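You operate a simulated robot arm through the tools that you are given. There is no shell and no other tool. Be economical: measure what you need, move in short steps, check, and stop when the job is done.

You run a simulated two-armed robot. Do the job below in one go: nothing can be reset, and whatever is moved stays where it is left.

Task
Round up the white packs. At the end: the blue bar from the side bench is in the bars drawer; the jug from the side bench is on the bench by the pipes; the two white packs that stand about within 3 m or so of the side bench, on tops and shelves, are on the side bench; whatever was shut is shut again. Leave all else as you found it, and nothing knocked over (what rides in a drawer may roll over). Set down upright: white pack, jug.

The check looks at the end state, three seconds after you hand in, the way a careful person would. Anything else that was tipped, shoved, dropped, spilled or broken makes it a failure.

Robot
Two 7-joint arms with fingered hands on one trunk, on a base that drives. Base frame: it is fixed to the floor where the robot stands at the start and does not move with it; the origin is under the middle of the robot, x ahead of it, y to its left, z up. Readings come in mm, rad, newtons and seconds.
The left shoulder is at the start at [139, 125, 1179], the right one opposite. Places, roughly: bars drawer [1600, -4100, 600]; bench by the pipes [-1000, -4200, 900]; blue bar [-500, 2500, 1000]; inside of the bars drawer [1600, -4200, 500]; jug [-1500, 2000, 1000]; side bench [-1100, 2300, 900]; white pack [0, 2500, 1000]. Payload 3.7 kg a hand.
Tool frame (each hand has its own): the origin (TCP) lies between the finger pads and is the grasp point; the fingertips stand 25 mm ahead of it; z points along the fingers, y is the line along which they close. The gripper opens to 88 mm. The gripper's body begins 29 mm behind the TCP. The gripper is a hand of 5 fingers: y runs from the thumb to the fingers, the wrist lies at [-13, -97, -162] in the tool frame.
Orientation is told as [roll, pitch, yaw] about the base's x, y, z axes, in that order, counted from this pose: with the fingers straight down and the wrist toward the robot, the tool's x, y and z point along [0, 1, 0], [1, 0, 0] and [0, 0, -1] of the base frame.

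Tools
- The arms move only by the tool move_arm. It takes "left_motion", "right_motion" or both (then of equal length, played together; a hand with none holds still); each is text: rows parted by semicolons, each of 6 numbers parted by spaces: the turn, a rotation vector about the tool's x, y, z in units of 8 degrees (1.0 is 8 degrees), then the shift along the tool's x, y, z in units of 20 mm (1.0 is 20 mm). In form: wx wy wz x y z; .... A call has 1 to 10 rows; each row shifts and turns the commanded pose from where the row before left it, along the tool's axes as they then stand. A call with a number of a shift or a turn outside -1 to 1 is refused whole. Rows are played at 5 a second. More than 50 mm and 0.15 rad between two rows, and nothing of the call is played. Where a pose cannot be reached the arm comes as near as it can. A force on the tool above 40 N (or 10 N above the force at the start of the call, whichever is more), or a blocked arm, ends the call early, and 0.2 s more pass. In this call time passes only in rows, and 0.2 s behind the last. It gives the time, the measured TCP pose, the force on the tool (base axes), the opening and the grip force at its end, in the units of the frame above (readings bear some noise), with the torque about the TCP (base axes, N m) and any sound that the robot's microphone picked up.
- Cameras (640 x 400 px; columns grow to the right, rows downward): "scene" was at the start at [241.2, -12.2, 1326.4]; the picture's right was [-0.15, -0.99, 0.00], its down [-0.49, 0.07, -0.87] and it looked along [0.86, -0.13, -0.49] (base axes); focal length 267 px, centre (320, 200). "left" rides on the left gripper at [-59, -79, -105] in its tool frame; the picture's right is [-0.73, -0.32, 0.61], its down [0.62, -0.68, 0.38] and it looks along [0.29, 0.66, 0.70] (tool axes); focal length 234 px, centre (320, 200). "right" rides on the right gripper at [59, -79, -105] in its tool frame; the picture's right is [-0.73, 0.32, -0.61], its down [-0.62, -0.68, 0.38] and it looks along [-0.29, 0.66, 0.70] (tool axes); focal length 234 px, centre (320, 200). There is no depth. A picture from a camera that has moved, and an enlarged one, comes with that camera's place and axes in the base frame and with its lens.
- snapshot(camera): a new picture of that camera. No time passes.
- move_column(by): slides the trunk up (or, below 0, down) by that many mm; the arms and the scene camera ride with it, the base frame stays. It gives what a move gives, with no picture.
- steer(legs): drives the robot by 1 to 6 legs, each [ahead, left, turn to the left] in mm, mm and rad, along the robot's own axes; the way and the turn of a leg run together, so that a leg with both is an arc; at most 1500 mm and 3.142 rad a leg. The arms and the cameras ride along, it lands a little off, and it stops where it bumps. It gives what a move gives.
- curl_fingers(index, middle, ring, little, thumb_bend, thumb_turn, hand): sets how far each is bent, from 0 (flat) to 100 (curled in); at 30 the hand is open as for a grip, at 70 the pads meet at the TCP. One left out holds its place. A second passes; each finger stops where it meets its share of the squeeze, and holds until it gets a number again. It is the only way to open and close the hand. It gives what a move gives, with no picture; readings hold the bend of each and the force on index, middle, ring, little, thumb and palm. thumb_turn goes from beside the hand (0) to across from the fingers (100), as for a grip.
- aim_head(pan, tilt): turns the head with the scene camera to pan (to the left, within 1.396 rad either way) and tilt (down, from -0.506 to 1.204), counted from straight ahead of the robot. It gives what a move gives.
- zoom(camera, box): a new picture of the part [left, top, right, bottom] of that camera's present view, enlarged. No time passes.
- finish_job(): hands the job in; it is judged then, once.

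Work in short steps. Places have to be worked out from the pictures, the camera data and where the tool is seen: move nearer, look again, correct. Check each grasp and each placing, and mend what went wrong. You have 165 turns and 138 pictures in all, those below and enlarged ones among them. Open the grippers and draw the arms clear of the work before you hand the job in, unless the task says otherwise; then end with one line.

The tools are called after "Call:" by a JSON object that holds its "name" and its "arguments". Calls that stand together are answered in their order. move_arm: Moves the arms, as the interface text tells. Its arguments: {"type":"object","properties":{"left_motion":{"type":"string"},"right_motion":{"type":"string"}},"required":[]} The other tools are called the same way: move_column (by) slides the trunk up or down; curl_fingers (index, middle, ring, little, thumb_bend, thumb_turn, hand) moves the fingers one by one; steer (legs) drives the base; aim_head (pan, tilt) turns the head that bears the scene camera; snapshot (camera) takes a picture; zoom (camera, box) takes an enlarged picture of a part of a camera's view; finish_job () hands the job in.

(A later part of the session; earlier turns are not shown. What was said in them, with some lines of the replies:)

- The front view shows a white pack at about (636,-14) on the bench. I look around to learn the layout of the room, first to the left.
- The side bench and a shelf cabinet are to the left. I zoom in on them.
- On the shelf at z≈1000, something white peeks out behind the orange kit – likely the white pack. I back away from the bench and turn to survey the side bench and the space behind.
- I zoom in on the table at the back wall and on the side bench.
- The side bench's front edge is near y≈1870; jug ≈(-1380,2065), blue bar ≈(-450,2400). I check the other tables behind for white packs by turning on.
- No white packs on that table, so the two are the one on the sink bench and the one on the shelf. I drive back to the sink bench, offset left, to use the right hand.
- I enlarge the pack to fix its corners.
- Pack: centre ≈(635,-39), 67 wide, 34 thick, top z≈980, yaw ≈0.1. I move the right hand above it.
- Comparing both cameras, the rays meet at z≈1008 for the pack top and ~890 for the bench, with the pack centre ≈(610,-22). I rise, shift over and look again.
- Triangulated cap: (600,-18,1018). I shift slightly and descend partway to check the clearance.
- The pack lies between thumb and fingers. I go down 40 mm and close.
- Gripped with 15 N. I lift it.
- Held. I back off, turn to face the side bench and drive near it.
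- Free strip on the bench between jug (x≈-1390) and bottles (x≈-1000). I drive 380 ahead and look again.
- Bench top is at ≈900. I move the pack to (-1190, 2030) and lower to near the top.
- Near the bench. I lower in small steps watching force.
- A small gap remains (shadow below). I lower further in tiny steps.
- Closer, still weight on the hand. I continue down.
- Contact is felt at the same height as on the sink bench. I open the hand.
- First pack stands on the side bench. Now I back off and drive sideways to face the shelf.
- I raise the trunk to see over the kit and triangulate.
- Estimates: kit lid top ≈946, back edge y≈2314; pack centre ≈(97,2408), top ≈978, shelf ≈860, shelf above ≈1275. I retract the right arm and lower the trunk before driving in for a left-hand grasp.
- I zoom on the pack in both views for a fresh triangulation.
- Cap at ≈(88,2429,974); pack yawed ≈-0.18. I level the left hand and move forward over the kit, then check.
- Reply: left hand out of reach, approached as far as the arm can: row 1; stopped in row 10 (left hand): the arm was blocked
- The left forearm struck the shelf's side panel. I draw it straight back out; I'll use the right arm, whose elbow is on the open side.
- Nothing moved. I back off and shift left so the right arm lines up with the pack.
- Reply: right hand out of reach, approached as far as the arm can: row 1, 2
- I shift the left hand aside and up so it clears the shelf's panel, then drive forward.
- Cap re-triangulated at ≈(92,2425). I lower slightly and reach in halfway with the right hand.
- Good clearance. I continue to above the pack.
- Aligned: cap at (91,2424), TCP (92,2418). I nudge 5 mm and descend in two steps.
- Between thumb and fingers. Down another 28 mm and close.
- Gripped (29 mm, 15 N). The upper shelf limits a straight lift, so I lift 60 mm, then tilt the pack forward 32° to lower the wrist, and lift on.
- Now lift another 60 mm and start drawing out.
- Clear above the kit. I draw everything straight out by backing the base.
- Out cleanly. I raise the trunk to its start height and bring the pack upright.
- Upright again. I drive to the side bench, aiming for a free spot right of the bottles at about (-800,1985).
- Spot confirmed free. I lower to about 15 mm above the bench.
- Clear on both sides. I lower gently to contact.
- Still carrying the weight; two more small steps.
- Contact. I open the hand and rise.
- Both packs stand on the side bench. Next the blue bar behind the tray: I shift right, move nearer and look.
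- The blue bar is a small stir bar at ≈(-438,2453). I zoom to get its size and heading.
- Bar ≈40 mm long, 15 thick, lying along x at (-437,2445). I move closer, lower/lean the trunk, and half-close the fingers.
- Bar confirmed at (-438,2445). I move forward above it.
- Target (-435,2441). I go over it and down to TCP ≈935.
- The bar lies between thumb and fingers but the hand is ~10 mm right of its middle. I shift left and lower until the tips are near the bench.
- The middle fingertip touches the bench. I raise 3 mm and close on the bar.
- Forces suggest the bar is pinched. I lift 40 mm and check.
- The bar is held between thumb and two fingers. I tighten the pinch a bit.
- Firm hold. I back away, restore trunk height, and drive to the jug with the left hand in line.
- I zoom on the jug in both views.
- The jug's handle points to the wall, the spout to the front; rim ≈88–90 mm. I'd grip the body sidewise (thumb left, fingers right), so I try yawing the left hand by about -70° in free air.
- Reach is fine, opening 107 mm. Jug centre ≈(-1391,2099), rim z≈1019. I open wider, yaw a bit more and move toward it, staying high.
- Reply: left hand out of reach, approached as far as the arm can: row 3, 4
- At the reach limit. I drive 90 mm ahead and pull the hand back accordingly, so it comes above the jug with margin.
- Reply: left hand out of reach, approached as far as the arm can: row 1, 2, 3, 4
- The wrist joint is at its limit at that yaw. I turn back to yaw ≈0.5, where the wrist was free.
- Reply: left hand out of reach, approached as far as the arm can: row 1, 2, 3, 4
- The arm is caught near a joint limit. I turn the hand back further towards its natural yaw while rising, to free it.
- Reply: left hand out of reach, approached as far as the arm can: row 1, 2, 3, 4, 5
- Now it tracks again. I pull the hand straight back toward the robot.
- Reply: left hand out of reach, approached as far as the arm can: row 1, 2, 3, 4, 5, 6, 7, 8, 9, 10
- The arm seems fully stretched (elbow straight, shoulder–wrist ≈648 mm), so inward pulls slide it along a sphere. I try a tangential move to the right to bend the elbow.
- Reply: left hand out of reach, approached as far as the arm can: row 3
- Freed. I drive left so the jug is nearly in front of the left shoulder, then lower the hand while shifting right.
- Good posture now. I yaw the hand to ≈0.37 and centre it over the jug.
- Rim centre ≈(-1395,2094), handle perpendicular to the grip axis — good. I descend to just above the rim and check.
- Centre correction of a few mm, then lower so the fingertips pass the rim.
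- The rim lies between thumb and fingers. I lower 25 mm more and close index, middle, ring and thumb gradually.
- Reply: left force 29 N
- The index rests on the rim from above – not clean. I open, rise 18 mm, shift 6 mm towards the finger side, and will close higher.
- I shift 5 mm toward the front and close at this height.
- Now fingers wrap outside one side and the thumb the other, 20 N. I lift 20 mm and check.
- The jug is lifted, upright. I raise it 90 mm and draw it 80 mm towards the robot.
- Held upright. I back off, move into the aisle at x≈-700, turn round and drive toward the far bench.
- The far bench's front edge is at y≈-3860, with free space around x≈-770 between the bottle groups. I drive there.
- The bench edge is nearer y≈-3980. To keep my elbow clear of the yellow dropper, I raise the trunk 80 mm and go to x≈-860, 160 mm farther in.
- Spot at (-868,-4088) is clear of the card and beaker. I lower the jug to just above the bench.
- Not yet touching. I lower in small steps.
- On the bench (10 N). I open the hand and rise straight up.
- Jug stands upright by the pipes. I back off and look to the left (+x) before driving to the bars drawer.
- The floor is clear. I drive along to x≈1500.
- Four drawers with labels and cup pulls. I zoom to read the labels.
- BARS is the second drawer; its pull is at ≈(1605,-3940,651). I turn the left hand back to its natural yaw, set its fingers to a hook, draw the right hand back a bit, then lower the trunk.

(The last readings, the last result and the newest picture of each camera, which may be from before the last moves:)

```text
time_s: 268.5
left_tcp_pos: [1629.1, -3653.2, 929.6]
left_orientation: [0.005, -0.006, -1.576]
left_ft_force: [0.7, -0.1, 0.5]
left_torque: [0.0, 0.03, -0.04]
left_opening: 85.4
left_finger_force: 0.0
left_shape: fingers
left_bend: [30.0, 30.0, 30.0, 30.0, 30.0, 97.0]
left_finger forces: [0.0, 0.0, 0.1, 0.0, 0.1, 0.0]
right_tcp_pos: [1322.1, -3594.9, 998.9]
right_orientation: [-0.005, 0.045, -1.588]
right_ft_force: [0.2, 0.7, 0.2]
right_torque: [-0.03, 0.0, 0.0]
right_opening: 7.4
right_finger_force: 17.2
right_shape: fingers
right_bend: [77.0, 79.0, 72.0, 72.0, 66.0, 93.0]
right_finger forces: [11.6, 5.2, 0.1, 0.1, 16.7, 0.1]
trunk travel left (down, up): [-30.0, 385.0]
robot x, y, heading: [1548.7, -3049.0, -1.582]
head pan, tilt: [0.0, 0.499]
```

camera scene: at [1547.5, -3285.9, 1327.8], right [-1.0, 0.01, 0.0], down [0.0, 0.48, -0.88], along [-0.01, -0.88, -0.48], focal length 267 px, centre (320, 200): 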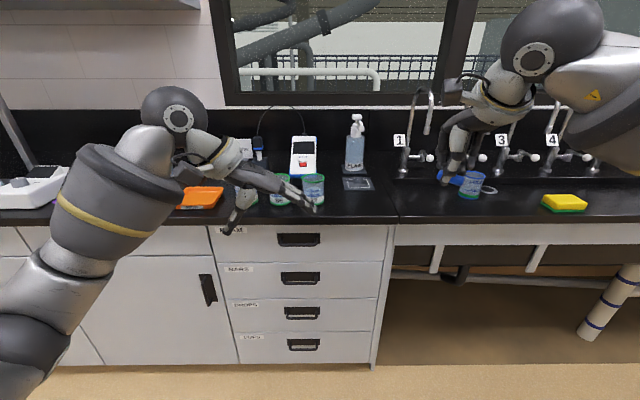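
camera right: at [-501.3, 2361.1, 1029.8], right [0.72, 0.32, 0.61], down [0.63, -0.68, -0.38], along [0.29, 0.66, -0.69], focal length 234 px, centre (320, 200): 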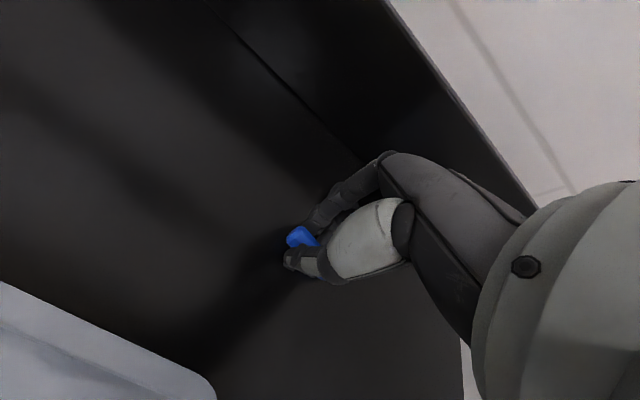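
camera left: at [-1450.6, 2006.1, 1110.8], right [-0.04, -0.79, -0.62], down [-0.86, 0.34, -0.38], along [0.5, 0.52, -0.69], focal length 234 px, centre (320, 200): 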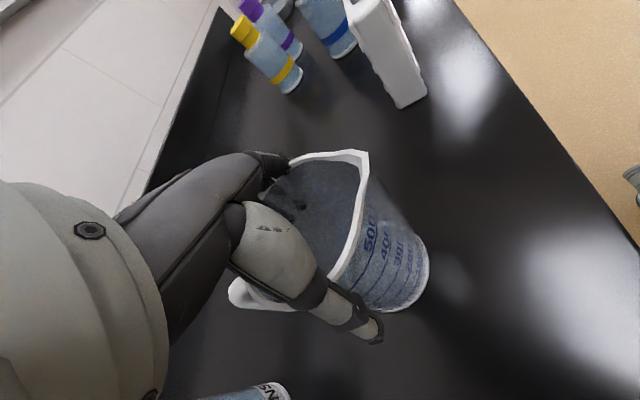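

I lower the left hand to z≈720, then look.

Call:
{"name": "move_arm", "arguments": {"left_motion": "0 0 0 0 0 1;0 0 0 0 0 1;0 0 0 0 0 1;0 0 0 0 0 1;0 0 0 0 0 1;0 0 0 0 0 1;0 0 0 0 0 1;0 0 0 0 0 1;0 0 0 0 0 1;0 0 0 0 0 1"}}

Call:
{"name": "aim_head", "arguments": {"pan": 0.1, "tilt": 0.55}}

Call:
{"name": "snapshot", "arguments": {"camera": "scene"}}

Call:
{"name": "snapshot", "arguments": {"camera": "left"}}

```text
time_s: 270.7
left_tcp_pos: [1629.2, -3653.2, 728.4]
left_orientation: [0.006, -0.004, -1.576]
left_ft_force: [-0.6, 0.0, -1.0]
left_torque: [0.01, -0.03, 0.0]
left_opening: 85.3
left_finger_force: 0.1
left_shape: fingers
left_bend: [30.0, 30.0, 30.0, 30.0, 30.0, 97.0]
left_finger forces: [0.1, 0.0, 0.1, 0.0, 0.0, 0.0]
right_tcp_pos: [1321.3, -3595.1, 997.5]
right_orientation: [-0.006, 0.047, -1.588]
right_ft_force: [0.1, 0.8, -0.3]
right_torque: [0.03, 0.02, -0.01]
right_opening: 7.4
right_finger_force: 16.6
right_shape: fingers
right_bend: [77.0, 79.0, 72.0, 72.0, 66.0, 93.0]
right_finger forces: [11.6, 5.1, 0.0, 0.0, 16.7, 0.1]
trunk travel left (down, up): [-30.0, 385.0]
robot x, y, heading: [1551.7, -3045.7, -1.58]
head pan, tilt: [0.0, 0.499]
```

```text
time_s: 271.4
left_tcp_pos: [1629.5, -3652.5, 727.7]
left_orientation: [0.004, -0.004, -1.576]
left_ft_force: [-0.3, -0.2, 0.5]
left_torque: [-0.01, 0.02, -0.02]
left_opening: 85.2
left_finger_force: 0.0
left_shape: fingers
left_bend: [30.0, 30.0, 30.0, 30.0, 30.0, 97.0]
left_finger forces: [0.0, 0.1, 0.0, 0.0, 0.0, 0.0]
right_tcp_pos: [1321.7, -3594.3, 996.6]
right_orientation: [-0.005, 0.046, -1.587]
right_ft_force: [-1.1, -0.4, 0.6]
right_torque: [0.01, -0.01, 0.02]
right_opening: 7.3
right_finger_force: 16.2
right_shape: fingers
right_bend: [77.0, 79.0, 72.0, 72.0, 66.0, 93.0]
right_finger forces: [11.6, 5.0, 0.1, 0.1, 16.6, 0.0]
trunk travel left (down, up): [-30.0, 385.0]
robot x, y, heading: [1547.0, -3046.6, -1.584]
head pan, tilt: [0.099, 0.55]
```

```text
23 pictures are left
camera scene: at [1554.6, -3450.5, 1125.4], right [-1.0, -0.09, 0.0], down [-0.05, 0.52, -0.85], along [0.08, -0.85, -0.52], focal length 267 px, centre (320, 200)
```

scene: 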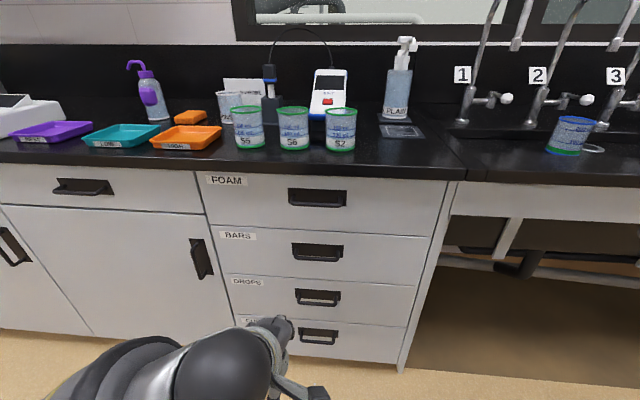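

```text
22 pictures are left
camera left: at [1570.2, -3572.5, 831.8], right [-0.72, 0.32, -0.61], down [0.63, 0.68, -0.38], along [0.29, -0.66, -0.69], focal length 234 px, centre (320, 200)
```

left: 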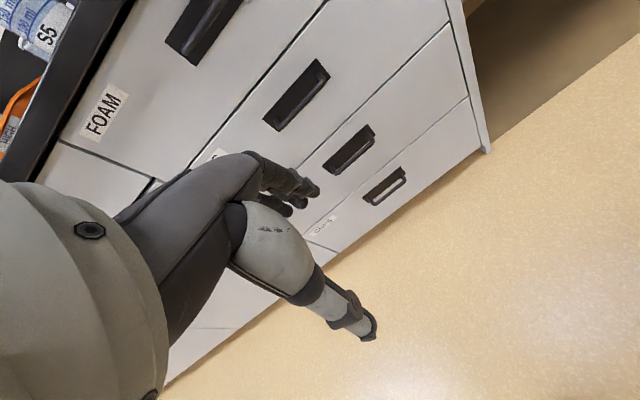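

Triangulated handle bar: ≈(1605,-3965,634). I zoom in to see the handle's shape.

Call:
{"name": "zoom", "arguments": {"camera": "left", "box": [240, 40, 360, 150]}}

Call:
{"name": "zoom", "arguments": {"camera": "scene", "box": [270, 170, 370, 280]}}

```text
3.64 times, centred on (300, 95) of left
camera zoom: at [1570.2, -3572.5, 831.8], right [-0.72, 0.32, -0.61], down [0.63, 0.68, -0.38], along [0.29, -0.66, -0.69], focal length 852 px, centre (393, 582)
```

zoom: 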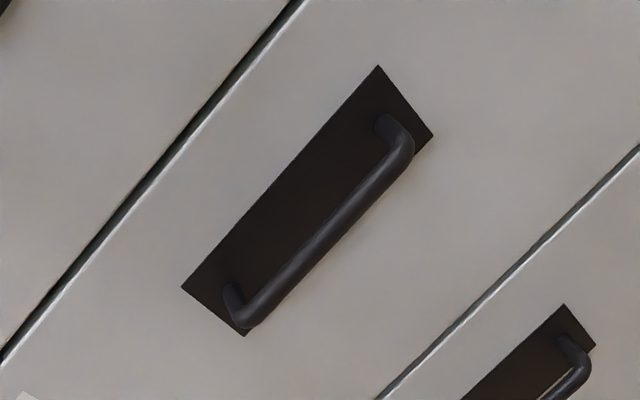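

```text
3.64 times, centred on (320, 225) of scene
camera zoom: at [1554.6, -3450.5, 1125.4], right [-1.0, -0.09, 0.0], down [-0.05, 0.52, -0.85], along [0.08, -0.85, -0.52], focal length 972 px, centre (320, 109)
```

zoom: 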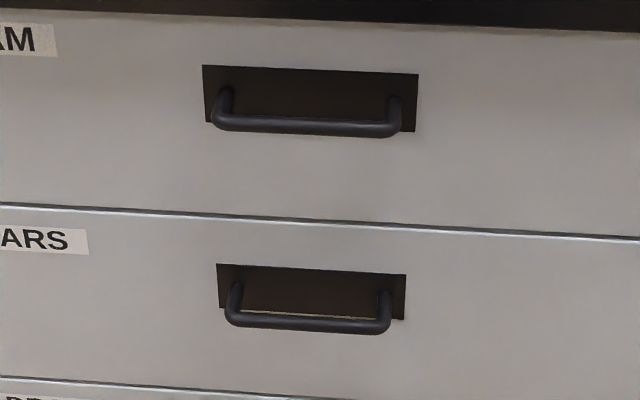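

D-shaped bar standing ~35 mm off the face. I lower to z≈688 and drive so the hand comes just in front of it.

Call:
{"name": "move_arm", "arguments": {"left_motion": "0 0 0 0 0 1;0 0 0 0 0 1"}}

Call:
{"name": "steer", "arguments": {"legs": [[0, -37, 0.01], [235, 0, 0]]}}

Call:
{"name": "snapshot", "arguments": {"camera": "left"}}

```text
time_s: 272.0
left_tcp_pos: [1629.4, -3652.9, 688.2]
left_orientation: [0.007, -0.006, -1.574]
left_ft_force: [-0.2, 0.4, -0.5]
left_torque: [0.01, 0.03, 0.0]
left_opening: 85.2
left_finger_force: 0.0
left_shape: fingers
left_bend: [30.0, 30.0, 30.0, 30.0, 30.0, 97.0]
left_finger forces: [0.1, 0.0, 0.0, 0.0, 0.0, 0.1]
right_tcp_pos: [1321.3, -3593.6, 996.9]
right_orientation: [-0.005, 0.045, -1.584]
right_ft_force: [0.5, -0.2, 0.0]
right_torque: [-0.01, 0.01, 0.01]
right_opening: 7.4
right_finger_force: 17.2
right_shape: fingers
right_bend: [77.0, 79.0, 72.0, 72.0, 66.0, 93.0]
right_finger forces: [11.5, 5.2, 0.0, 0.1, 16.6, 0.1]
trunk travel left (down, up): [-30.0, 385.0]
robot x, y, heading: [1550.6, -3044.4, -1.581]
head pan, tilt: [0.099, 0.55]
```

```text
time_s: 274.2
left_tcp_pos: [1597.4, -3890.5, 688.1]
left_orientation: [0.005, -0.004, -1.567]
left_ft_force: [-0.2, -0.2, 0.8]
left_torque: [0.02, -0.01, -0.03]
left_opening: 85.4
left_finger_force: 0.0
left_shape: fingers
left_bend: [30.0, 30.0, 30.0, 30.0, 30.0, 97.0]
left_finger forces: [0.0, 0.0, 0.1, 0.1, 0.0, 0.1]
right_tcp_pos: [1289.8, -3833.4, 996.7]
right_orientation: [-0.004, 0.048, -1.58]
right_ft_force: [0.3, 0.6, -1.0]
right_torque: [0.02, 0.01, -0.01]
right_opening: 7.4
right_finger_force: 16.7
right_shape: fingers
right_bend: [77.0, 79.0, 72.0, 72.0, 66.0, 93.0]
right_finger forces: [11.6, 5.2, 0.0, 0.0, 16.7, 0.0]
trunk travel left (down, up): [-30.0, 385.0]
robot x, y, heading: [1509.6, -3279.0, -1.574]
head pan, tilt: [0.099, 0.55]
```

```text
19 pictures are left
camera left: at [1537.4, -3809.4, 791.7], right [-0.72, 0.32, -0.61], down [0.62, 0.68, -0.38], along [0.3, -0.66, -0.69], focal length 234 px, centre (320, 200)
```

left: 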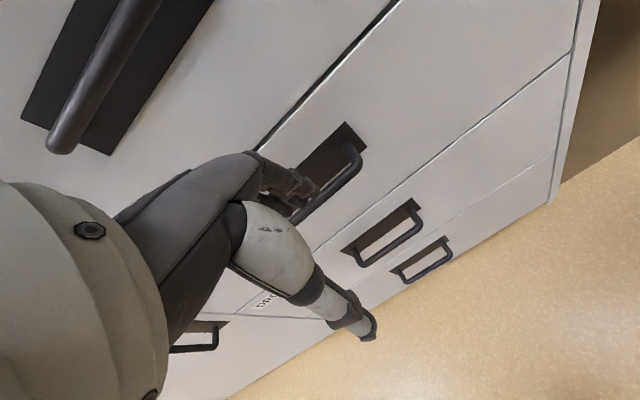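

The bar end is at (1553,-3965), as computed. I go forward 45 mm and then down 46 mm behind the bar.

Call:
{"name": "move_arm", "arguments": {"left_motion": "0 0 0 -0.3 0.75 0;0 0 0 0 0.75 0;0 0 0 0 0.75 0"}}

Call:
{"name": "snapshot", "arguments": {"camera": "left"}}

```text
time_s: 275.0
left_tcp_pos: [1592.0, -3934.3, 687.0]
left_orientation: [0.006, -0.004, -1.567]
left_ft_force: [0.2, 1.0, 0.1]
left_torque: [0.04, 0.01, -0.04]
left_opening: 85.0
left_finger_force: 1.0
left_shape: fingers
left_bend: [30.0, 31.0, 30.0, 30.0, 30.0, 97.0]
left_finger forces: [0.0, 1.4, 0.1, 0.1, 0.0, 0.0]
right_tcp_pos: [1288.7, -3832.2, 997.7]
right_orientation: [-0.004, 0.046, -1.581]
right_ft_force: [-0.6, 0.0, 0.4]
right_torque: [0.04, 0.0, -0.02]
right_opening: 7.3
right_finger_force: 17.0
right_shape: fingers
right_bend: [77.0, 79.0, 72.0, 72.0, 66.0, 93.0]
right_finger forces: [11.6, 5.1, 0.0, 0.0, 16.7, 0.1]
trunk travel left (down, up): [-30.0, 385.0]
robot x, y, heading: [1514.7, -3280.7, -1.571]
head pan, tilt: [0.099, 0.55]
```

```text
18 pictures are left
camera left: at [1531.4, -3854.2, 792.4], right [-0.72, 0.32, -0.61], down [0.62, 0.68, -0.38], along [0.3, -0.66, -0.69], focal length 234 px, centre (320, 200)
```

left: 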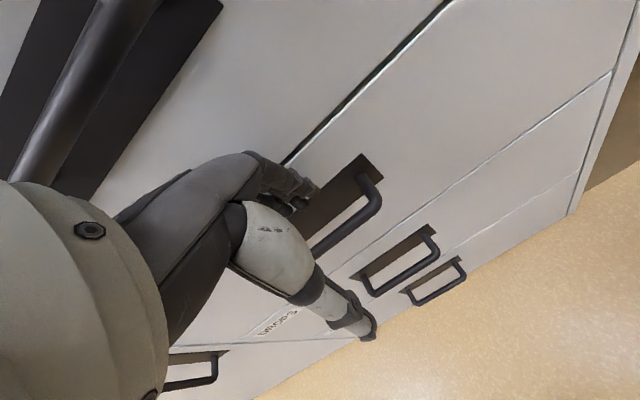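

The middle finger just touches the drawer face. I back 7 mm and go down into the gap.

Call:
{"name": "move_arm", "arguments": {"left_motion": "0 0 0 0 -0.35 0;0 0 0 0 0 0.6;0 0 0 0 0 0.6;0 0 0 0 0 0.6;0 0 0 0 0 0.5"}}

Call:
{"name": "snapshot", "arguments": {"camera": "left"}}

```text
time_s: 276.2
left_tcp_pos: [1591.0, -3928.6, 642.6]
left_orientation: [0.006, -0.003, -1.566]
left_ft_force: [0.0, 0.8, 0.8]
left_torque: [-0.01, 0.03, -0.03]
left_opening: 85.4
left_finger_force: 0.3
left_shape: fingers
left_bend: [30.0, 30.0, 30.0, 30.0, 30.0, 97.0]
left_finger forces: [0.5, 0.1, 0.0, 0.1, 0.0, 0.0]
right_tcp_pos: [1288.9, -3832.0, 998.0]
right_orientation: [-0.007, 0.046, -1.579]
right_ft_force: [0.0, 0.2, 0.8]
right_torque: [0.02, -0.01, -0.01]
right_opening: 7.6
right_finger_force: 16.7
right_shape: fingers
right_bend: [77.0, 79.0, 72.0, 72.0, 66.0, 93.0]
right_finger forces: [11.6, 5.1, 0.1, 0.0, 16.8, 0.1]
trunk travel left (down, up): [-30.0, 385.0]
robot x, y, heading: [1511.2, -3281.3, -1.575]
head pan, tilt: [0.099, 0.55]
```

```text
17 pictures are left
camera left: at [1532.0, -3847.7, 746.3], right [-0.72, 0.32, -0.61], down [0.62, 0.68, -0.38], along [0.3, -0.66, -0.69], focal length 234 px, centre (320, 200)
```

left: 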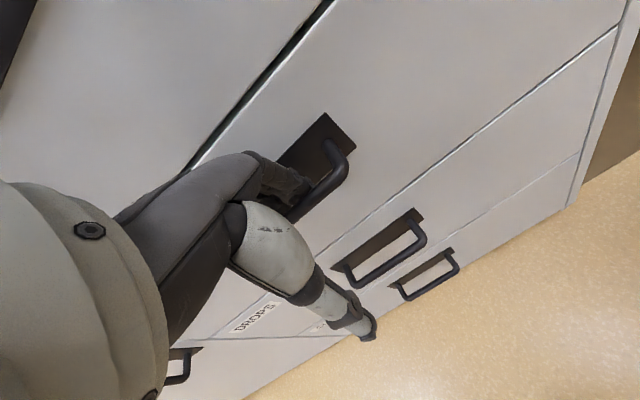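

Fingers are behind the bar. I curl them to hook it, then pull by backing the base 60 mm and check.

Call:
{"name": "curl_fingers", "arguments": {"hand": "left", "index": 55, "middle": 55, "ring": 55, "little": 55}}

Call:
{"name": "steer", "arguments": {"legs": [[-60, 0, 0]]}}

Call:
{"name": "snapshot", "arguments": {"camera": "left"}}

```text
time_s: 277.2
left_tcp_pos: [1591.8, -3926.9, 642.7]
left_orientation: [0.004, -0.006, -1.569]
left_ft_force: [-1.0, 1.9, -0.3]
left_torque: [0.03, -0.01, 0.02]
left_opening: 58.7
left_finger_force: 0.4
left_shape: fingers
left_bend: [55.0, 56.0, 55.0, 55.0, 30.0, 97.0]
left_finger forces: [0.2, 1.5, 0.0, 0.2, 0.0, 0.0]
right_tcp_pos: [1289.1, -3833.3, 997.1]
right_orientation: [-0.006, 0.044, -1.579]
right_ft_force: [-0.1, -0.2, 0.2]
right_torque: [0.0, 0.01, -0.01]
right_opening: 7.4
right_finger_force: 16.0
right_shape: fingers
right_bend: [77.0, 79.0, 72.0, 72.0, 66.0, 93.0]
right_finger forces: [11.6, 5.1, 0.1, 0.0, 16.8, 0.1]
trunk travel left (down, up): [-30.0, 385.0]
robot x, y, heading: [1509.2, -3280.9, -1.569]
head pan, tilt: [0.099, 0.55]
```

```text
time_s: 278.2
left_tcp_pos: [1592.4, -3867.2, 641.6]
left_orientation: [0.006, -0.003, -1.567]
left_ft_force: [0.4, 0.0, -0.1]
left_torque: [0.0, 0.01, -0.04]
left_opening: 58.7
left_finger_force: 0.3
left_shape: fingers
left_bend: [55.0, 55.0, 55.0, 55.0, 30.0, 97.0]
left_finger forces: [0.5, 0.4, 0.0, 0.5, 0.0, 0.0]
right_tcp_pos: [1288.8, -3771.8, 995.7]
right_orientation: [-0.005, 0.045, -1.58]
right_ft_force: [0.3, 0.3, 0.3]
right_torque: [-0.03, 0.03, 0.0]
right_opening: 7.3
right_finger_force: 16.4
right_shape: fingers
right_bend: [77.0, 79.0, 72.0, 72.0, 66.0, 93.0]
right_finger forces: [11.5, 5.1, 0.0, 0.1, 16.7, 0.0]
trunk travel left (down, up): [-30.0, 385.0]
robot x, y, heading: [1513.6, -3224.7, -1.569]
head pan, tilt: [0.099, 0.55]
```

```text
16 pictures are left
camera left: at [1532.0, -3787.5, 746.3], right [-0.72, 0.32, -0.61], down [0.62, 0.68, -0.38], along [0.3, -0.66, -0.69], focal length 234 px, centre (320, 200)
```

left: 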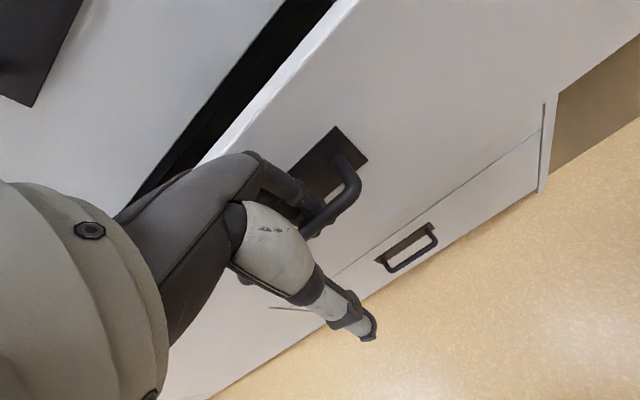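

The drawer is coming out. I pull another 200 mm and look from the head.

Call:
{"name": "steer", "arguments": {"legs": [[-200, 0, 0]]}}

Call:
{"name": "aim_head", "arguments": {"pan": 0, "tilt": 0.85}}

Call:
{"name": "snapshot", "arguments": {"camera": "scene"}}

```text
time_s: 279.8
left_tcp_pos: [1592.2, -3668.6, 643.1]
left_orientation: [0.004, -0.005, -1.567]
left_ft_force: [0.0, -0.5, -1.2]
left_torque: [-0.02, 0.0, -0.02]
left_opening: 58.4
left_finger_force: 0.5
left_shape: fingers
left_bend: [55.0, 55.0, 55.0, 55.0, 30.0, 97.0]
left_finger forces: [0.5, 0.2, 0.0, 0.5, 0.0, 0.0]
right_tcp_pos: [1290.3, -3571.5, 997.2]
right_orientation: [-0.006, 0.047, -1.579]
right_ft_force: [0.2, 0.6, 0.3]
right_torque: [0.03, -0.03, -0.02]
right_opening: 7.4
right_finger_force: 16.5
right_shape: fingers
right_bend: [77.0, 79.0, 72.0, 72.0, 66.0, 93.0]
right_finger forces: [11.6, 5.1, 0.1, 0.0, 16.6, 0.1]
trunk travel left (down, up): [-30.0, 385.0]
robot x, y, heading: [1508.1, -3021.0, -1.578]
head pan, tilt: [0.099, 0.55]
```

```text
time_s: 280.6
left_tcp_pos: [1592.7, -3667.1, 641.8]
left_orientation: [0.005, -0.003, -1.568]
left_ft_force: [0.1, -0.1, -1.1]
left_torque: [-0.01, 0.03, -0.03]
left_opening: 58.4
left_finger_force: 0.5
left_shape: fingers
left_bend: [55.0, 55.0, 55.0, 55.0, 30.0, 97.0]
left_finger forces: [0.4, 0.7, 0.1, 0.4, 0.0, 0.1]
right_tcp_pos: [1291.0, -3571.6, 996.9]
right_orientation: [-0.006, 0.045, -1.582]
right_ft_force: [0.5, 0.3, 0.5]
right_torque: [0.0, 0.01, 0.01]
right_opening: 7.3
right_finger_force: 17.1
right_shape: fingers
right_bend: [77.0, 79.0, 72.0, 72.0, 66.0, 93.0]
right_finger forces: [11.5, 5.1, 0.0, 0.0, 16.6, 0.1]
trunk travel left (down, up): [-30.0, 385.0]
robot x, y, heading: [1510.1, -3026.9, -1.571]
head pan, tilt: [0.0, 0.85]
```

```text
15 pictures are left
camera scene: at [1512.2, -3415.1, 1100.0], right [-1.0, 0.0, 0.0], down [0.0, 0.75, -0.66], along [0.0, -0.66, -0.75], focal length 267 px, centre (320, 200)
```

scene: 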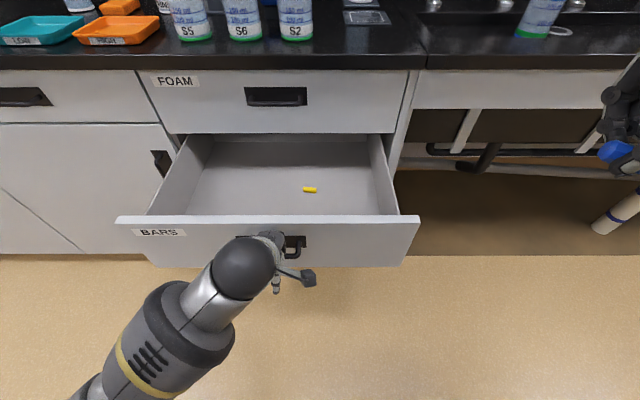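

Drawer open ~260 mm, a yellow bar inside. The left hand keeps hold; I bring the right hand with the blue bar over the drawer.

Call:
{"name": "move_arm", "arguments": {"right_motion": "0 0 0 0.57 1 0;0 0 0 0.57 1 0;0 0 0 0.57 1 0;0 0 0 0.57 1 0;0 0 0 0.57 1 0;0 0 0 0.57 1 0;0 0 0 0.57 1 0;0 0 0 0.57 1 0;0 0 0 0.57 1 0;0 0 0 0.57 1 0"}}

Call:
{"name": "move_arm", "arguments": {"right_motion": "0 0 0 0.57 1 0.5;0 0 0 0.57 1 0.5;0 0 0 0.57 1 0.8;0 0 0 0.5 0.8 0.9;0 0 0 0 0 1;0 0 0 0 0 1;0 0 0 0 0 1;0 0 0 0 0 1;0 0 0 0 0 1;0 0 0 0 0 1"}}

Call:
{"name": "snapshot", "arguments": {"camera": "scene"}}

```text
time_s: 282.8
left_tcp_pos: [1591.9, -3667.2, 642.7]
left_orientation: [0.005, -0.002, -1.566]
left_ft_force: [-0.6, -0.5, -0.6]
left_torque: [0.0, 0.02, -0.01]
left_opening: 58.5
left_finger_force: 0.8
left_shape: fingers
left_bend: [55.0, 55.0, 55.0, 55.0, 30.0, 97.0]
left_finger forces: [0.3, 0.3, 0.0, 0.3, 0.0, 0.0]
right_tcp_pos: [1400.7, -3772.8, 986.7]
right_orientation: [-0.005, 0.045, -1.58]
right_ft_force: [-0.1, 0.1, -0.4]
right_torque: [0.02, 0.0, 0.04]
right_opening: 7.4
right_finger_force: 17.2
right_shape: fingers
right_bend: [77.0, 79.0, 72.0, 72.0, 66.0, 92.0]
right_finger forces: [12.1, 4.8, 0.0, 0.0, 16.8, 0.0]
trunk travel left (down, up): [-30.0, 385.0]
robot x, y, heading: [1515.9, -3021.6, -1.577]
head pan, tilt: [0.0, 0.85]
```

```text
time_s: 285.0
left_tcp_pos: [1593.2, -3668.0, 641.3]
left_orientation: [0.006, -0.003, -1.568]
left_ft_force: [-0.5, -0.6, -0.2]
left_torque: [0.01, 0.04, 0.02]
left_opening: 58.6
left_finger_force: 0.7
left_shape: fingers
left_bend: [55.0, 55.0, 55.0, 55.0, 30.0, 97.0]
left_finger forces: [0.3, 0.4, 0.1, 0.3, 0.0, 0.1]
right_tcp_pos: [1444.7, -3841.9, 810.3]
right_orientation: [-0.007, 0.047, -1.578]
right_ft_force: [0.0, 0.4, -0.5]
right_torque: [0.02, -0.02, 0.01]
right_opening: 7.4
right_finger_force: 16.8
right_shape: fingers
right_bend: [77.0, 79.0, 72.0, 72.0, 66.0, 92.0]
right_finger forces: [12.3, 4.7, 0.1, 0.1, 16.9, 0.0]
trunk travel left (down, up): [-30.0, 385.0]
robot x, y, heading: [1514.2, -3021.1, -1.578]
head pan, tilt: [0.0, 0.85]
```

```text
14 pictures are left
camera scene: at [1512.2, -3415.1, 1099.9], right [-1.0, 0.0, 0.0], down [0.0, 0.75, -0.66], along [0.0, -0.66, -0.75], focal length 267 px, centre (320, 200)
```

scene: 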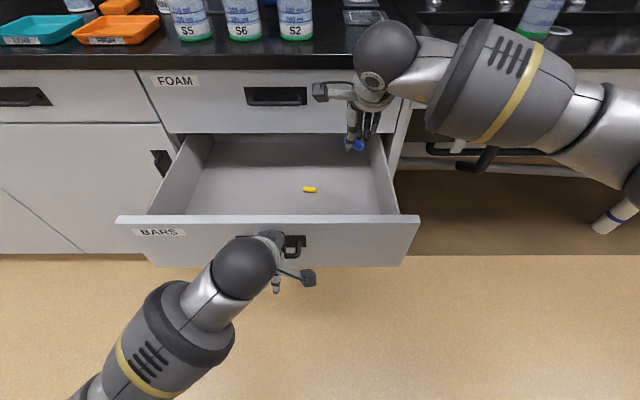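

The bar is over the drawer. I shift 35 mm inward and 20 mm farther back, and lower.

Call:
{"name": "move_arm", "arguments": {"right_motion": "0 0 0 0.9 0.5 0.2;0 0 0 0.9 0.5 0.2;0 0 0 0 0 0.9;0 0 0 0 0 0.9;0 0 0 0 0 0.9;0 0 0 0 0 0.9;0 0 0 0 0 0.9;0 0 0 0 0 0.9;0 0 0 0 0 0.9"}}

Call:
{"name": "snapshot", "arguments": {"camera": "scene"}}

```text
time_s: 287.0
left_tcp_pos: [1592.9, -3667.0, 642.1]
left_orientation: [0.005, -0.002, -1.567]
left_ft_force: [1.0, -0.9, 0.1]
left_torque: [0.01, -0.03, 0.0]
left_opening: 58.6
left_finger_force: 0.2
left_shape: fingers
left_bend: [55.0, 55.0, 55.0, 55.0, 30.0, 97.0]
left_finger forces: [0.3, 0.6, 0.1, 0.5, 0.0, 0.1]
right_tcp_pos: [1477.8, -3854.1, 675.0]
right_orientation: [-0.006, 0.043, -1.58]
right_ft_force: [0.7, 0.1, -0.6]
right_torque: [-0.01, -0.03, -0.02]
right_opening: 7.1
right_finger_force: 17.0
right_shape: fingers
right_bend: [77.0, 79.0, 72.0, 72.0, 66.0, 92.0]
right_finger forces: [12.5, 4.6, 0.1, 0.1, 17.1, 0.0]
trunk travel left (down, up): [-30.0, 385.0]
robot x, y, heading: [1514.6, -3024.5, -1.573]
head pan, tilt: [0.0, 0.85]
```

```text
13 pictures are left
camera scene: at [1512.2, -3415.1, 1099.9], right [-1.0, 0.0, 0.0], down [0.0, 0.75, -0.66], along [0.0, -0.66, -0.75], focal length 267 px, centre (320, 200)
```

scene: 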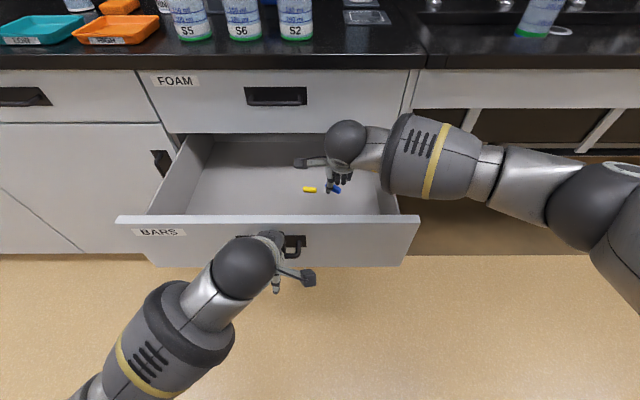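

I lower another 25 mm while watching force.

Call:
{"name": "move_arm", "arguments": {"right_motion": "0 0 0 0 0 0.4;0 0 0 0 0 0.4;0 0 0 0 0 0.4"}}

Call:
{"name": "zoom", "arguments": {"camera": "scene", "box": [270, 130, 410, 230]}}

```text
time_s: 287.8
left_tcp_pos: [1591.6, -3667.1, 642.6]
left_orientation: [0.005, -0.003, -1.567]
left_ft_force: [0.2, -0.4, 0.0]
left_torque: [-0.01, 0.0, -0.04]
left_opening: 58.4
left_finger_force: 0.8
left_shape: fingers
left_bend: [55.0, 55.0, 55.0, 55.0, 30.0, 97.0]
left_finger forces: [0.3, 0.5, 0.0, 0.4, 0.0, 0.0]
right_tcp_pos: [1477.6, -3854.3, 650.9]
right_orientation: [-0.004, 0.046, -1.58]
right_ft_force: [0.7, 0.3, -0.2]
right_torque: [0.03, -0.01, 0.03]
right_opening: 7.5
right_finger_force: 17.1
right_shape: fingers
right_bend: [77.0, 79.0, 72.0, 72.0, 66.0, 92.0]
right_finger forces: [12.3, 4.8, 0.0, 0.0, 17.1, 0.0]
trunk travel left (down, up): [-30.0, 385.0]
robot x, y, heading: [1514.4, -3022.5, -1.575]
head pan, tilt: [0.0, 0.85]
```

```text
4.00 times, centred on (340, 180) of scene
camera zoom: at [1512.2, -3415.0, 1100.0], right [-1.0, 0.0, 0.0], down [0.0, 0.75, -0.66], along [0.0, -0.66, -0.75], focal length 1069 px, centre (240, 280)
```

zoom: 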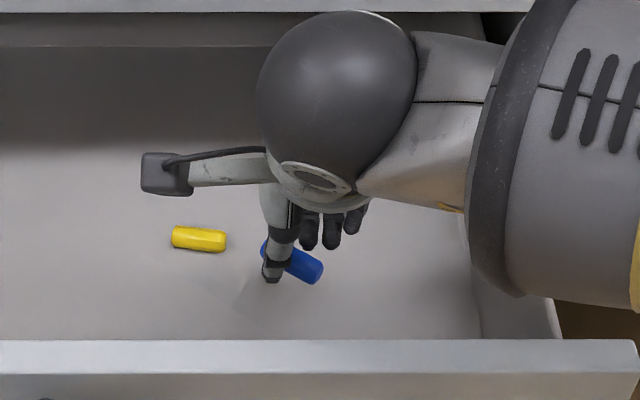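

Still above the floor of the drawer. I lower 20 mm more.

Call:
{"name": "move_arm", "arguments": {"right_motion": "0 0 0 0 0 0.25;0 0 0 0 0 0.25;0 0 0 0 0 0.25;0 0 0 0 0 0.25"}}

```text
time_s: 288.8
left_tcp_pos: [1592.5, -3666.7, 641.9]
left_orientation: [0.006, -0.003, -1.568]
left_ft_force: [0.7, 0.2, -0.6]
left_torque: [0.01, 0.0, -0.01]
left_opening: 58.8
left_finger_force: 0.1
left_shape: fingers
left_bend: [55.0, 55.0, 55.0, 55.0, 30.0, 97.0]
left_finger forces: [0.3, 0.7, 0.0, 0.4, 0.0, 0.0]
right_tcp_pos: [1479.5, -3853.9, 630.0]
right_orientation: [-0.004, 0.046, -1.58]
right_ft_force: [0.0, -0.2, -0.4]
right_torque: [-0.03, -0.01, 0.0]
right_opening: 7.2
right_finger_force: 17.4
right_shape: fingers
right_bend: [77.0, 79.0, 72.0, 72.0, 66.0, 92.0]
right_finger forces: [12.4, 4.7, 0.0, 0.0, 17.1, 0.1]
trunk travel left (down, up): [-30.0, 385.0]
robot x, y, heading: [1509.6, -3020.1, -1.573]
head pan, tilt: [0.0, 0.85]
```

I release the bar here, just above the floor.

Call:
{"name": "curl_fingers", "arguments": {"hand": "right", "index": 48, "middle": 48, "ring": 48, "little": 48, "thumb_bend": 45}}

Call:
{"name": "move_arm", "arguments": {"right_motion": "0 0 0 0 0 -0.5;0 0 0 0 0 -0.9;0 0 0 0 0 -0.9;0 0 0 0 0 -0.9;0 0 0 0 0 -0.9;0 0 0 0 0 -0.9;0 0 0 0 0 -0.9;0 0 0 0 0 -0.9;0 0 0 0 0 -0.9;0 0 0 0 0 -0.9"}}

Call:
{"name": "zoom", "arguments": {"camera": "scene", "box": [200, 120, 440, 270]}}

```text
time_s: 289.8
left_tcp_pos: [1593.1, -3667.0, 641.8]
left_orientation: [0.005, -0.003, -1.568]
left_ft_force: [-1.1, -0.2, -0.2]
left_torque: [0.01, 0.01, 0.01]
left_opening: 58.4
left_finger_force: 0.5
left_shape: fingers
left_bend: [55.0, 55.0, 55.0, 55.0, 30.0, 97.0]
left_finger forces: [0.3, 0.6, 0.0, 0.4, 0.1, 0.1]
right_tcp_pos: [1479.5, -3854.1, 631.4]
right_orientation: [-0.006, 0.047, -1.579]
right_ft_force: [0.4, -0.1, -0.3]
right_torque: [-0.03, -0.02, -0.01]
right_opening: 49.0
right_finger_force: 0.1
right_shape: fingers
right_bend: [48.0, 48.0, 48.0, 48.0, 45.0, 97.0]
right_finger forces: [0.0, 0.1, 0.0, 0.0, 0.1, 0.1]
trunk travel left (down, up): [-30.0, 385.0]
robot x, y, heading: [1510.4, -3020.2, -1.577]
head pan, tilt: [0.0, 0.85]
```

```text
time_s: 292.0
left_tcp_pos: [1592.1, -3667.5, 642.2]
left_orientation: [0.005, -0.003, -1.566]
left_ft_force: [0.0, 0.5, 0.2]
left_torque: [-0.03, 0.01, -0.02]
left_opening: 58.4
left_finger_force: 0.3
left_shape: fingers
left_bend: [55.0, 55.0, 55.0, 55.0, 30.0, 97.0]
left_finger forces: [0.3, 0.8, 0.0, 0.2, 0.0, 0.1]
right_tcp_pos: [1480.5, -3861.2, 802.3]
right_orientation: [-0.004, 0.047, -1.58]
right_ft_force: [-0.1, -0.3, -0.7]
right_torque: [0.0, 0.01, 0.0]
right_opening: 49.0
right_finger_force: 0.1
right_shape: fingers
right_bend: [48.0, 48.0, 48.0, 48.0, 45.0, 97.0]
right_finger forces: [0.0, 0.0, 0.0, 0.0, 0.1, 0.0]
trunk travel left (down, up): [-30.0, 385.0]
robot x, y, heading: [1512.2, -3018.5, -1.57]
head pan, tilt: [0.0, 0.85]
```

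```text
2.67 times, centred on (320, 195) of scene
camera zoom: at [1512.2, -3414.9, 1100.0], right [-1.0, 0.0, 0.0], down [0.0, 0.75, -0.66], along [0.0, -0.66, -0.75], focal length 713 px, centre (320, 213)
```

zoom: 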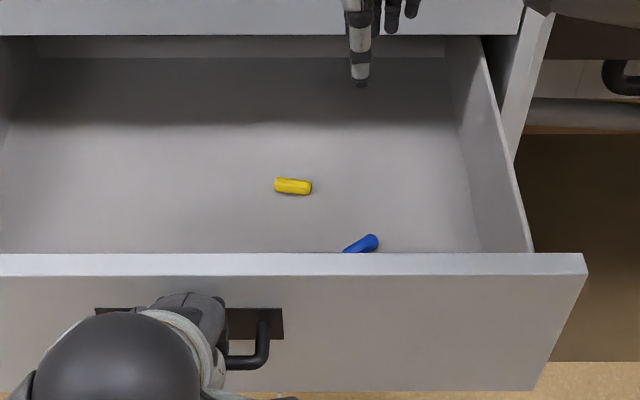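

The blue bar lies in the drawer. I raise and draw back the right hand.

Call:
{"name": "move_arm", "arguments": {"right_motion": "0 0 0 0 0 -1;0 0 0 0 0 -1;0 0 0 0 0 -1;0 0 0 0 0 -1;0 0 0 0 -0.3 -1;0 0 0 -0.5 -0.8 -0.8;0 0 0 -0.5 -1 -0.6;0 0 0 -0.5 -1 -0.6;0 0 0 -0.5 -1 -0.6;0 0 0 -0.5 -1 -0.5"}}

Call:
{"name": "move_arm", "arguments": {"right_motion": "0 0 0 -0.5 -1 -0.2;0 0 0 -0.5 -1 -0.2;0 0 0 -0.5 -1 -0.2;0 0 0 -0.5 -1 -0.2;0 0 0 -0.5 -1 -0.2;0 0 0 -0.5 -1 0;0 0 0 -0.5 -1 0"}}

Call:
{"name": "curl_fingers", "arguments": {"hand": "left", "index": 30, "middle": 30, "ring": 30, "little": 30}}

Call:
{"name": "steer", "arguments": {"legs": [[220, 0, 0]]}}

Call:
{"name": "snapshot", "arguments": {"camera": "scene"}}

```text
time_s: 294.2
left_tcp_pos: [1591.7, -3666.8, 643.1]
left_orientation: [0.006, -0.005, -1.568]
left_ft_force: [-1.0, 0.4, 0.6]
left_torque: [-0.04, -0.01, 0.0]
left_opening: 58.5
left_finger_force: 1.2
left_shape: fingers
left_bend: [55.0, 55.0, 55.0, 55.0, 30.0, 97.0]
left_finger forces: [0.3, 0.9, 0.1, 0.4, 0.0, 0.1]
right_tcp_pos: [1431.8, -3765.6, 969.2]
right_orientation: [-0.005, 0.046, -1.58]
right_ft_force: [0.1, -0.1, -0.3]
right_torque: [0.03, -0.03, -0.02]
right_opening: 48.6
right_finger_force: 0.1
right_shape: fingers
right_bend: [48.0, 48.0, 48.0, 48.0, 45.0, 97.0]
right_finger forces: [0.1, 0.0, 0.0, 0.0, 0.1, 0.1]
trunk travel left (down, up): [-30.0, 385.0]
robot x, y, heading: [1512.4, -3020.4, -1.575]
head pan, tilt: [0.0, 0.85]
```

```text
time_s: 295.8
left_tcp_pos: [1592.6, -3667.2, 641.8]
left_orientation: [0.004, -0.004, -1.568]
left_ft_force: [-0.2, -0.4, 1.2]
left_torque: [-0.02, 0.01, -0.01]
left_opening: 58.2
left_finger_force: 0.7
left_shape: fingers
left_bend: [55.0, 55.0, 55.0, 55.0, 30.0, 97.0]
left_finger forces: [0.4, 1.0, 0.0, 0.4, 0.0, 0.0]
right_tcp_pos: [1364.1, -3627.5, 997.7]
right_orientation: [-0.006, 0.044, -1.58]
right_ft_force: [-0.4, 0.2, -1.3]
right_torque: [-0.02, -0.01, 0.0]
right_opening: 49.1
right_finger_force: 0.0
right_shape: fingers
right_bend: [48.0, 48.0, 48.0, 48.0, 45.0, 97.0]
right_finger forces: [0.0, 0.1, 0.0, 0.0, 0.0, 0.1]
trunk travel left (down, up): [-30.0, 385.0]
robot x, y, heading: [1516.0, -3023.3, -1.578]
head pan, tilt: [0.0, 0.85]
```

```text
time_s: 296.8
left_tcp_pos: [1592.3, -3667.5, 642.4]
left_orientation: [0.004, -0.003, -1.569]
left_ft_force: [-0.3, -0.4, -0.4]
left_torque: [0.0, -0.02, 0.02]
left_opening: 85.0
left_finger_force: 0.2
left_shape: fingers
left_bend: [30.0, 30.0, 30.0, 30.0, 30.0, 97.0]
left_finger forces: [0.0, 0.0, 0.1, 0.1, 0.1, 0.1]
right_tcp_pos: [1364.5, -3627.3, 994.5]
right_orientation: [-0.005, 0.046, -1.58]
right_ft_force: [0.6, 0.3, 0.5]
right_torque: [-0.02, -0.02, 0.02]
right_opening: 49.0
right_finger_force: 0.1
right_shape: fingers
right_bend: [48.0, 48.0, 48.0, 48.0, 45.0, 97.0]
right_finger forces: [0.0, 0.0, 0.0, 0.0, 0.0, 0.0]
trunk travel left (down, up): [-30.0, 385.0]
robot x, y, heading: [1513.3, -3022.8, -1.576]
head pan, tilt: [0.0, 0.85]
```

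```text
time_s: 298.5
left_tcp_pos: [1592.4, -3888.7, 641.9]
left_orientation: [0.005, -0.004, -1.567]
left_ft_force: [0.0, -0.9, 0.5]
left_torque: [-0.01, -0.03, 0.0]
left_opening: 85.8
left_finger_force: 0.2
left_shape: fingers
left_bend: [30.0, 30.0, 30.0, 30.0, 30.0, 97.0]
left_finger forces: [0.5, 0.1, 0.0, 0.0, 0.0, 0.0]
right_tcp_pos: [1363.8, -3848.9, 996.6]
right_orientation: [-0.005, 0.047, -1.578]
right_ft_force: [0.2, 0.3, -0.3]
right_torque: [0.02, 0.01, 0.02]
right_opening: 49.1
right_finger_force: 0.2
right_shape: fingers
right_bend: [48.0, 48.0, 48.0, 48.0, 45.0, 97.0]
right_finger forces: [0.0, 0.1, 0.0, 0.0, 0.0, 0.0]
trunk travel left (down, up): [-30.0, 385.0]
robot x, y, heading: [1510.5, -3242.6, -1.573]
head pan, tilt: [0.0, 0.85]
```

```text
10 pictures are left
camera scene: at [1512.3, -3635.6, 1099.8], right [-1.0, 0.0, 0.0], down [0.0, 0.75, -0.66], along [0.0, -0.66, -0.75], focal length 267 px, centre (320, 200)
```

scene: 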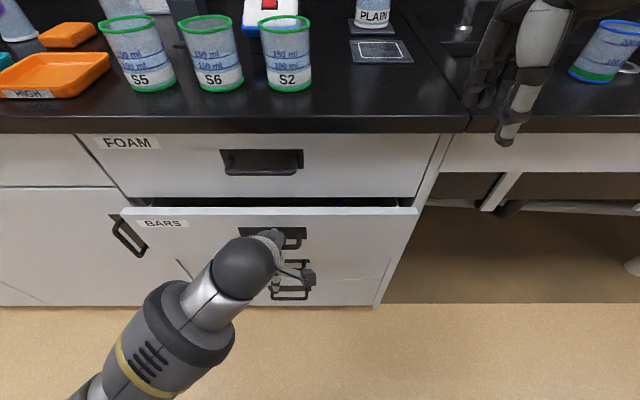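

About 40 mm remain. I push on with the left arm.

Call:
{"name": "move_arm", "arguments": {"left_motion": "0 0 0 0 0.75 0;0 0 0 0 0.75 0;0 0 0 0 0.6 0;0 0 0 0 0.25 0"}}

Call:
{"name": "zoom", "arguments": {"camera": "scene", "box": [80, 120, 440, 310]}}

```text
time_s: 299.5
left_tcp_pos: [1593.1, -3934.9, 643.1]
left_orientation: [0.005, -0.006, -1.566]
left_ft_force: [-0.7, 1.9, 1.2]
left_torque: [-0.03, 0.01, 0.01]
left_opening: 85.4
left_finger_force: 1.0
left_shape: fingers
left_bend: [30.0, 31.0, 30.0, 30.0, 30.0, 97.0]
left_finger forces: [0.1, 2.2, 0.0, 0.1, 0.1, 0.0]
right_tcp_pos: [1364.6, -3847.0, 997.6]
right_orientation: [-0.005, 0.044, -1.579]
right_ft_force: [-0.3, 0.4, 0.7]
right_torque: [0.01, 0.01, -0.01]
right_opening: 48.8
right_finger_force: 0.0
right_shape: fingers
right_bend: [48.0, 48.0, 48.0, 48.0, 45.0, 97.0]
right_finger forces: [0.0, 0.0, 0.0, 0.0, 0.1, 0.1]
trunk travel left (down, up): [-30.0, 385.0]
robot x, y, heading: [1512.3, -3244.3, -1.571]
head pan, tilt: [0.0, 0.85]
```

```text
1.78 times, centred on (260, 215) of scene
camera zoom: at [1512.3, -3635.0, 1100.1], right [-1.0, 0.0, 0.0], down [0.0, 0.75, -0.66], along [0.0, -0.66, -0.75], focal length 475 px, centre (427, 173)
```

zoom: 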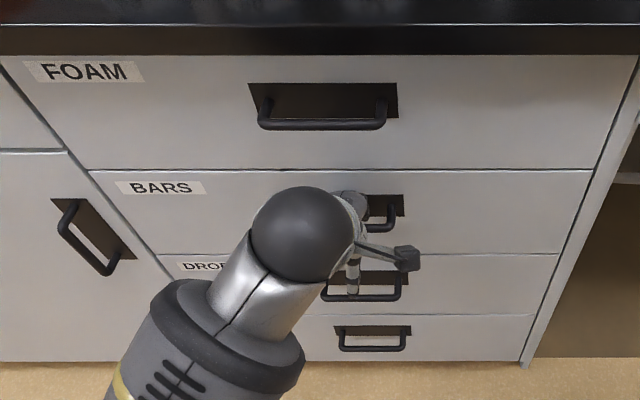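

The drawer looks flush. One more light push, then I lift the fingers out of the pull and step back.

Call:
{"name": "move_arm", "arguments": {"left_motion": "0 0 0 0 0.3 0;0 0 0 0 -0.3 0;0 0 0 0 -0.3 0;0 0 0 0 0 -0.6;0 0 0 0 0 -0.6;0 0 0 0 0 -0.6;0 0 0 0 0 -0.6"}}

Call:
{"name": "move_arm", "arguments": {"left_motion": "0 0 0 0 -0.9 0;0 0 0 0 -0.9 0;0 0 0 0 -0.9 0;0 0 0 0 -0.9 0"}}

Call:
{"name": "steer", "arguments": {"legs": [[-400, 0, 0]]}}

Call:
{"name": "snapshot", "arguments": {"camera": "scene"}}

```text
time_s: 301.1
left_tcp_pos: [1593.6, -3928.2, 690.6]
left_orientation: [0.004, -0.005, -1.564]
left_ft_force: [0.0, -0.4, -0.5]
left_torque: [-0.01, -0.02, 0.02]
left_opening: 85.2
left_finger_force: 0.1
left_shape: fingers
left_bend: [30.0, 30.0, 30.0, 30.0, 30.0, 97.0]
left_finger forces: [0.1, 0.0, 0.0, 0.1, 0.1, 0.1]
right_tcp_pos: [1364.1, -3846.7, 995.5]
right_orientation: [-0.006, 0.045, -1.578]
right_ft_force: [0.5, 0.2, 1.0]
right_torque: [-0.02, 0.01, 0.01]
right_opening: 48.9
right_finger_force: 0.1
right_shape: fingers
right_bend: [48.0, 48.0, 48.0, 48.0, 45.0, 97.0]
right_finger forces: [0.0, 0.1, 0.0, 0.0, 0.0, 0.0]
trunk travel left (down, up): [-30.0, 385.0]
robot x, y, heading: [1513.8, -3246.3, -1.57]
head pan, tilt: [0.0, 0.85]
```

```text
time_s: 302.1
left_tcp_pos: [1592.4, -3857.6, 689.7]
left_orientation: [0.008, -0.006, -1.566]
left_ft_force: [0.5, 1.0, -0.5]
left_torque: [0.0, -0.02, 0.01]
left_opening: 85.4
left_finger_force: 0.1
left_shape: fingers
left_bend: [30.0, 30.0, 30.0, 30.0, 30.0, 97.0]
left_finger forces: [0.0, 0.0, 0.0, 0.0, 0.0, 0.0]
right_tcp_pos: [1364.3, -3848.3, 995.9]
right_orientation: [-0.007, 0.044, -1.577]
right_ft_force: [0.2, 0.1, -0.1]
right_torque: [0.04, 0.02, 0.0]
right_opening: 48.8
right_finger_force: 0.0
right_shape: fingers
right_bend: [48.0, 48.0, 48.0, 48.0, 45.0, 97.0]
right_finger forces: [0.0, 0.0, 0.1, 0.0, 0.0, 0.0]
trunk travel left (down, up): [-30.0, 385.0]
robot x, y, heading: [1512.4, -3240.1, -1.573]
head pan, tilt: [0.0, 0.85]
```

```text
time_s: 304.6
left_tcp_pos: [1590.7, -3456.5, 689.4]
left_orientation: [0.007, -0.005, -1.566]
left_ft_force: [0.1, 0.2, -0.4]
left_torque: [0.01, -0.01, -0.03]
left_opening: 85.4
left_finger_force: 0.1
left_shape: fingers
left_bend: [30.0, 30.0, 30.0, 30.0, 30.0, 97.0]
left_finger forces: [0.0, 0.0, 0.1, 0.0, 0.0, 0.0]
right_tcp_pos: [1364.2, -3446.1, 995.4]
right_orientation: [-0.004, 0.045, -1.579]
right_ft_force: [-0.4, 0.1, 0.2]
right_torque: [0.01, 0.03, 0.03]
right_opening: 48.9
right_finger_force: 0.1
right_shape: fingers
right_bend: [48.0, 48.0, 48.0, 48.0, 45.0, 97.0]
right_finger forces: [0.0, 0.1, 0.1, 0.1, 0.0, 0.0]
trunk travel left (down, up): [-30.0, 385.0]
robot x, y, heading: [1514.8, -2843.9, -1.574]
head pan, tilt: [0.0, 0.85]
```

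```text
8 pictures are left
camera scene: at [1512.6, -3234.6, 1100.1], right [-1.0, 0.0, 0.0], down [0.0, 0.75, -0.66], along [0.0, -0.66, -0.75], focal length 267 px, centre (320, 200)
```

scene: 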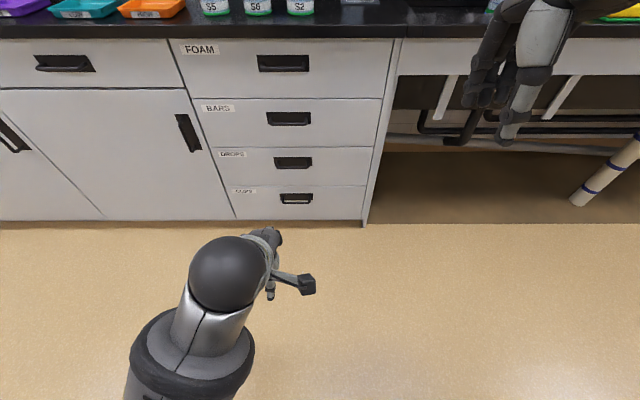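

The drawer is shut flush, and nothing else has moved. I open the right hand fully and hand in.

Call:
{"name": "curl_fingers", "arguments": {"hand": "right", "index": 30, "middle": 30, "ring": 30, "little": 30, "thumb_bend": 30}}

Call:
{"name": "finish_job", "arguments": {}}

```text
time_s: 305.6
left_tcp_pos: [1592.6, -3456.5, 689.5]
left_orientation: [0.005, -0.009, -1.568]
left_ft_force: [0.3, 0.0, 0.6]
left_torque: [-0.02, 0.02, 0.0]
left_opening: 85.2
left_finger_force: 0.2
left_shape: fingers
left_bend: [30.0, 30.0, 30.0, 30.0, 30.0, 97.0]
left_finger forces: [0.1, 0.1, 0.0, 0.0, 0.0, 0.0]
right_tcp_pos: [1364.0, -3447.8, 997.0]
right_orientation: [-0.005, 0.046, -1.578]
right_ft_force: [0.3, -0.2, 0.3]
right_torque: [0.01, 0.02, 0.04]
right_opening: 84.4
right_finger_force: 0.1
right_shape: fingers
right_bend: [30.0, 30.0, 30.0, 30.0, 30.0, 97.0]
right_finger forces: [0.0, 0.0, 0.0, 0.1, 0.0, 0.1]
trunk travel left (down, up): [-30.0, 385.0]
robot x, y, heading: [1512.0, -2837.5, -1.576]
head pan, tilt: [0.0, 0.85]
```

```text
The job is handed in.
```

Job handed in: both white packs stand upright on the side bench, the jug stands upright on the bench by the pipes, and the blue bar is in the bars drawer, which is shut again; the left forearm bumped the shelf's side panel once while reaching in, and nothing looked moved in the pictures after.
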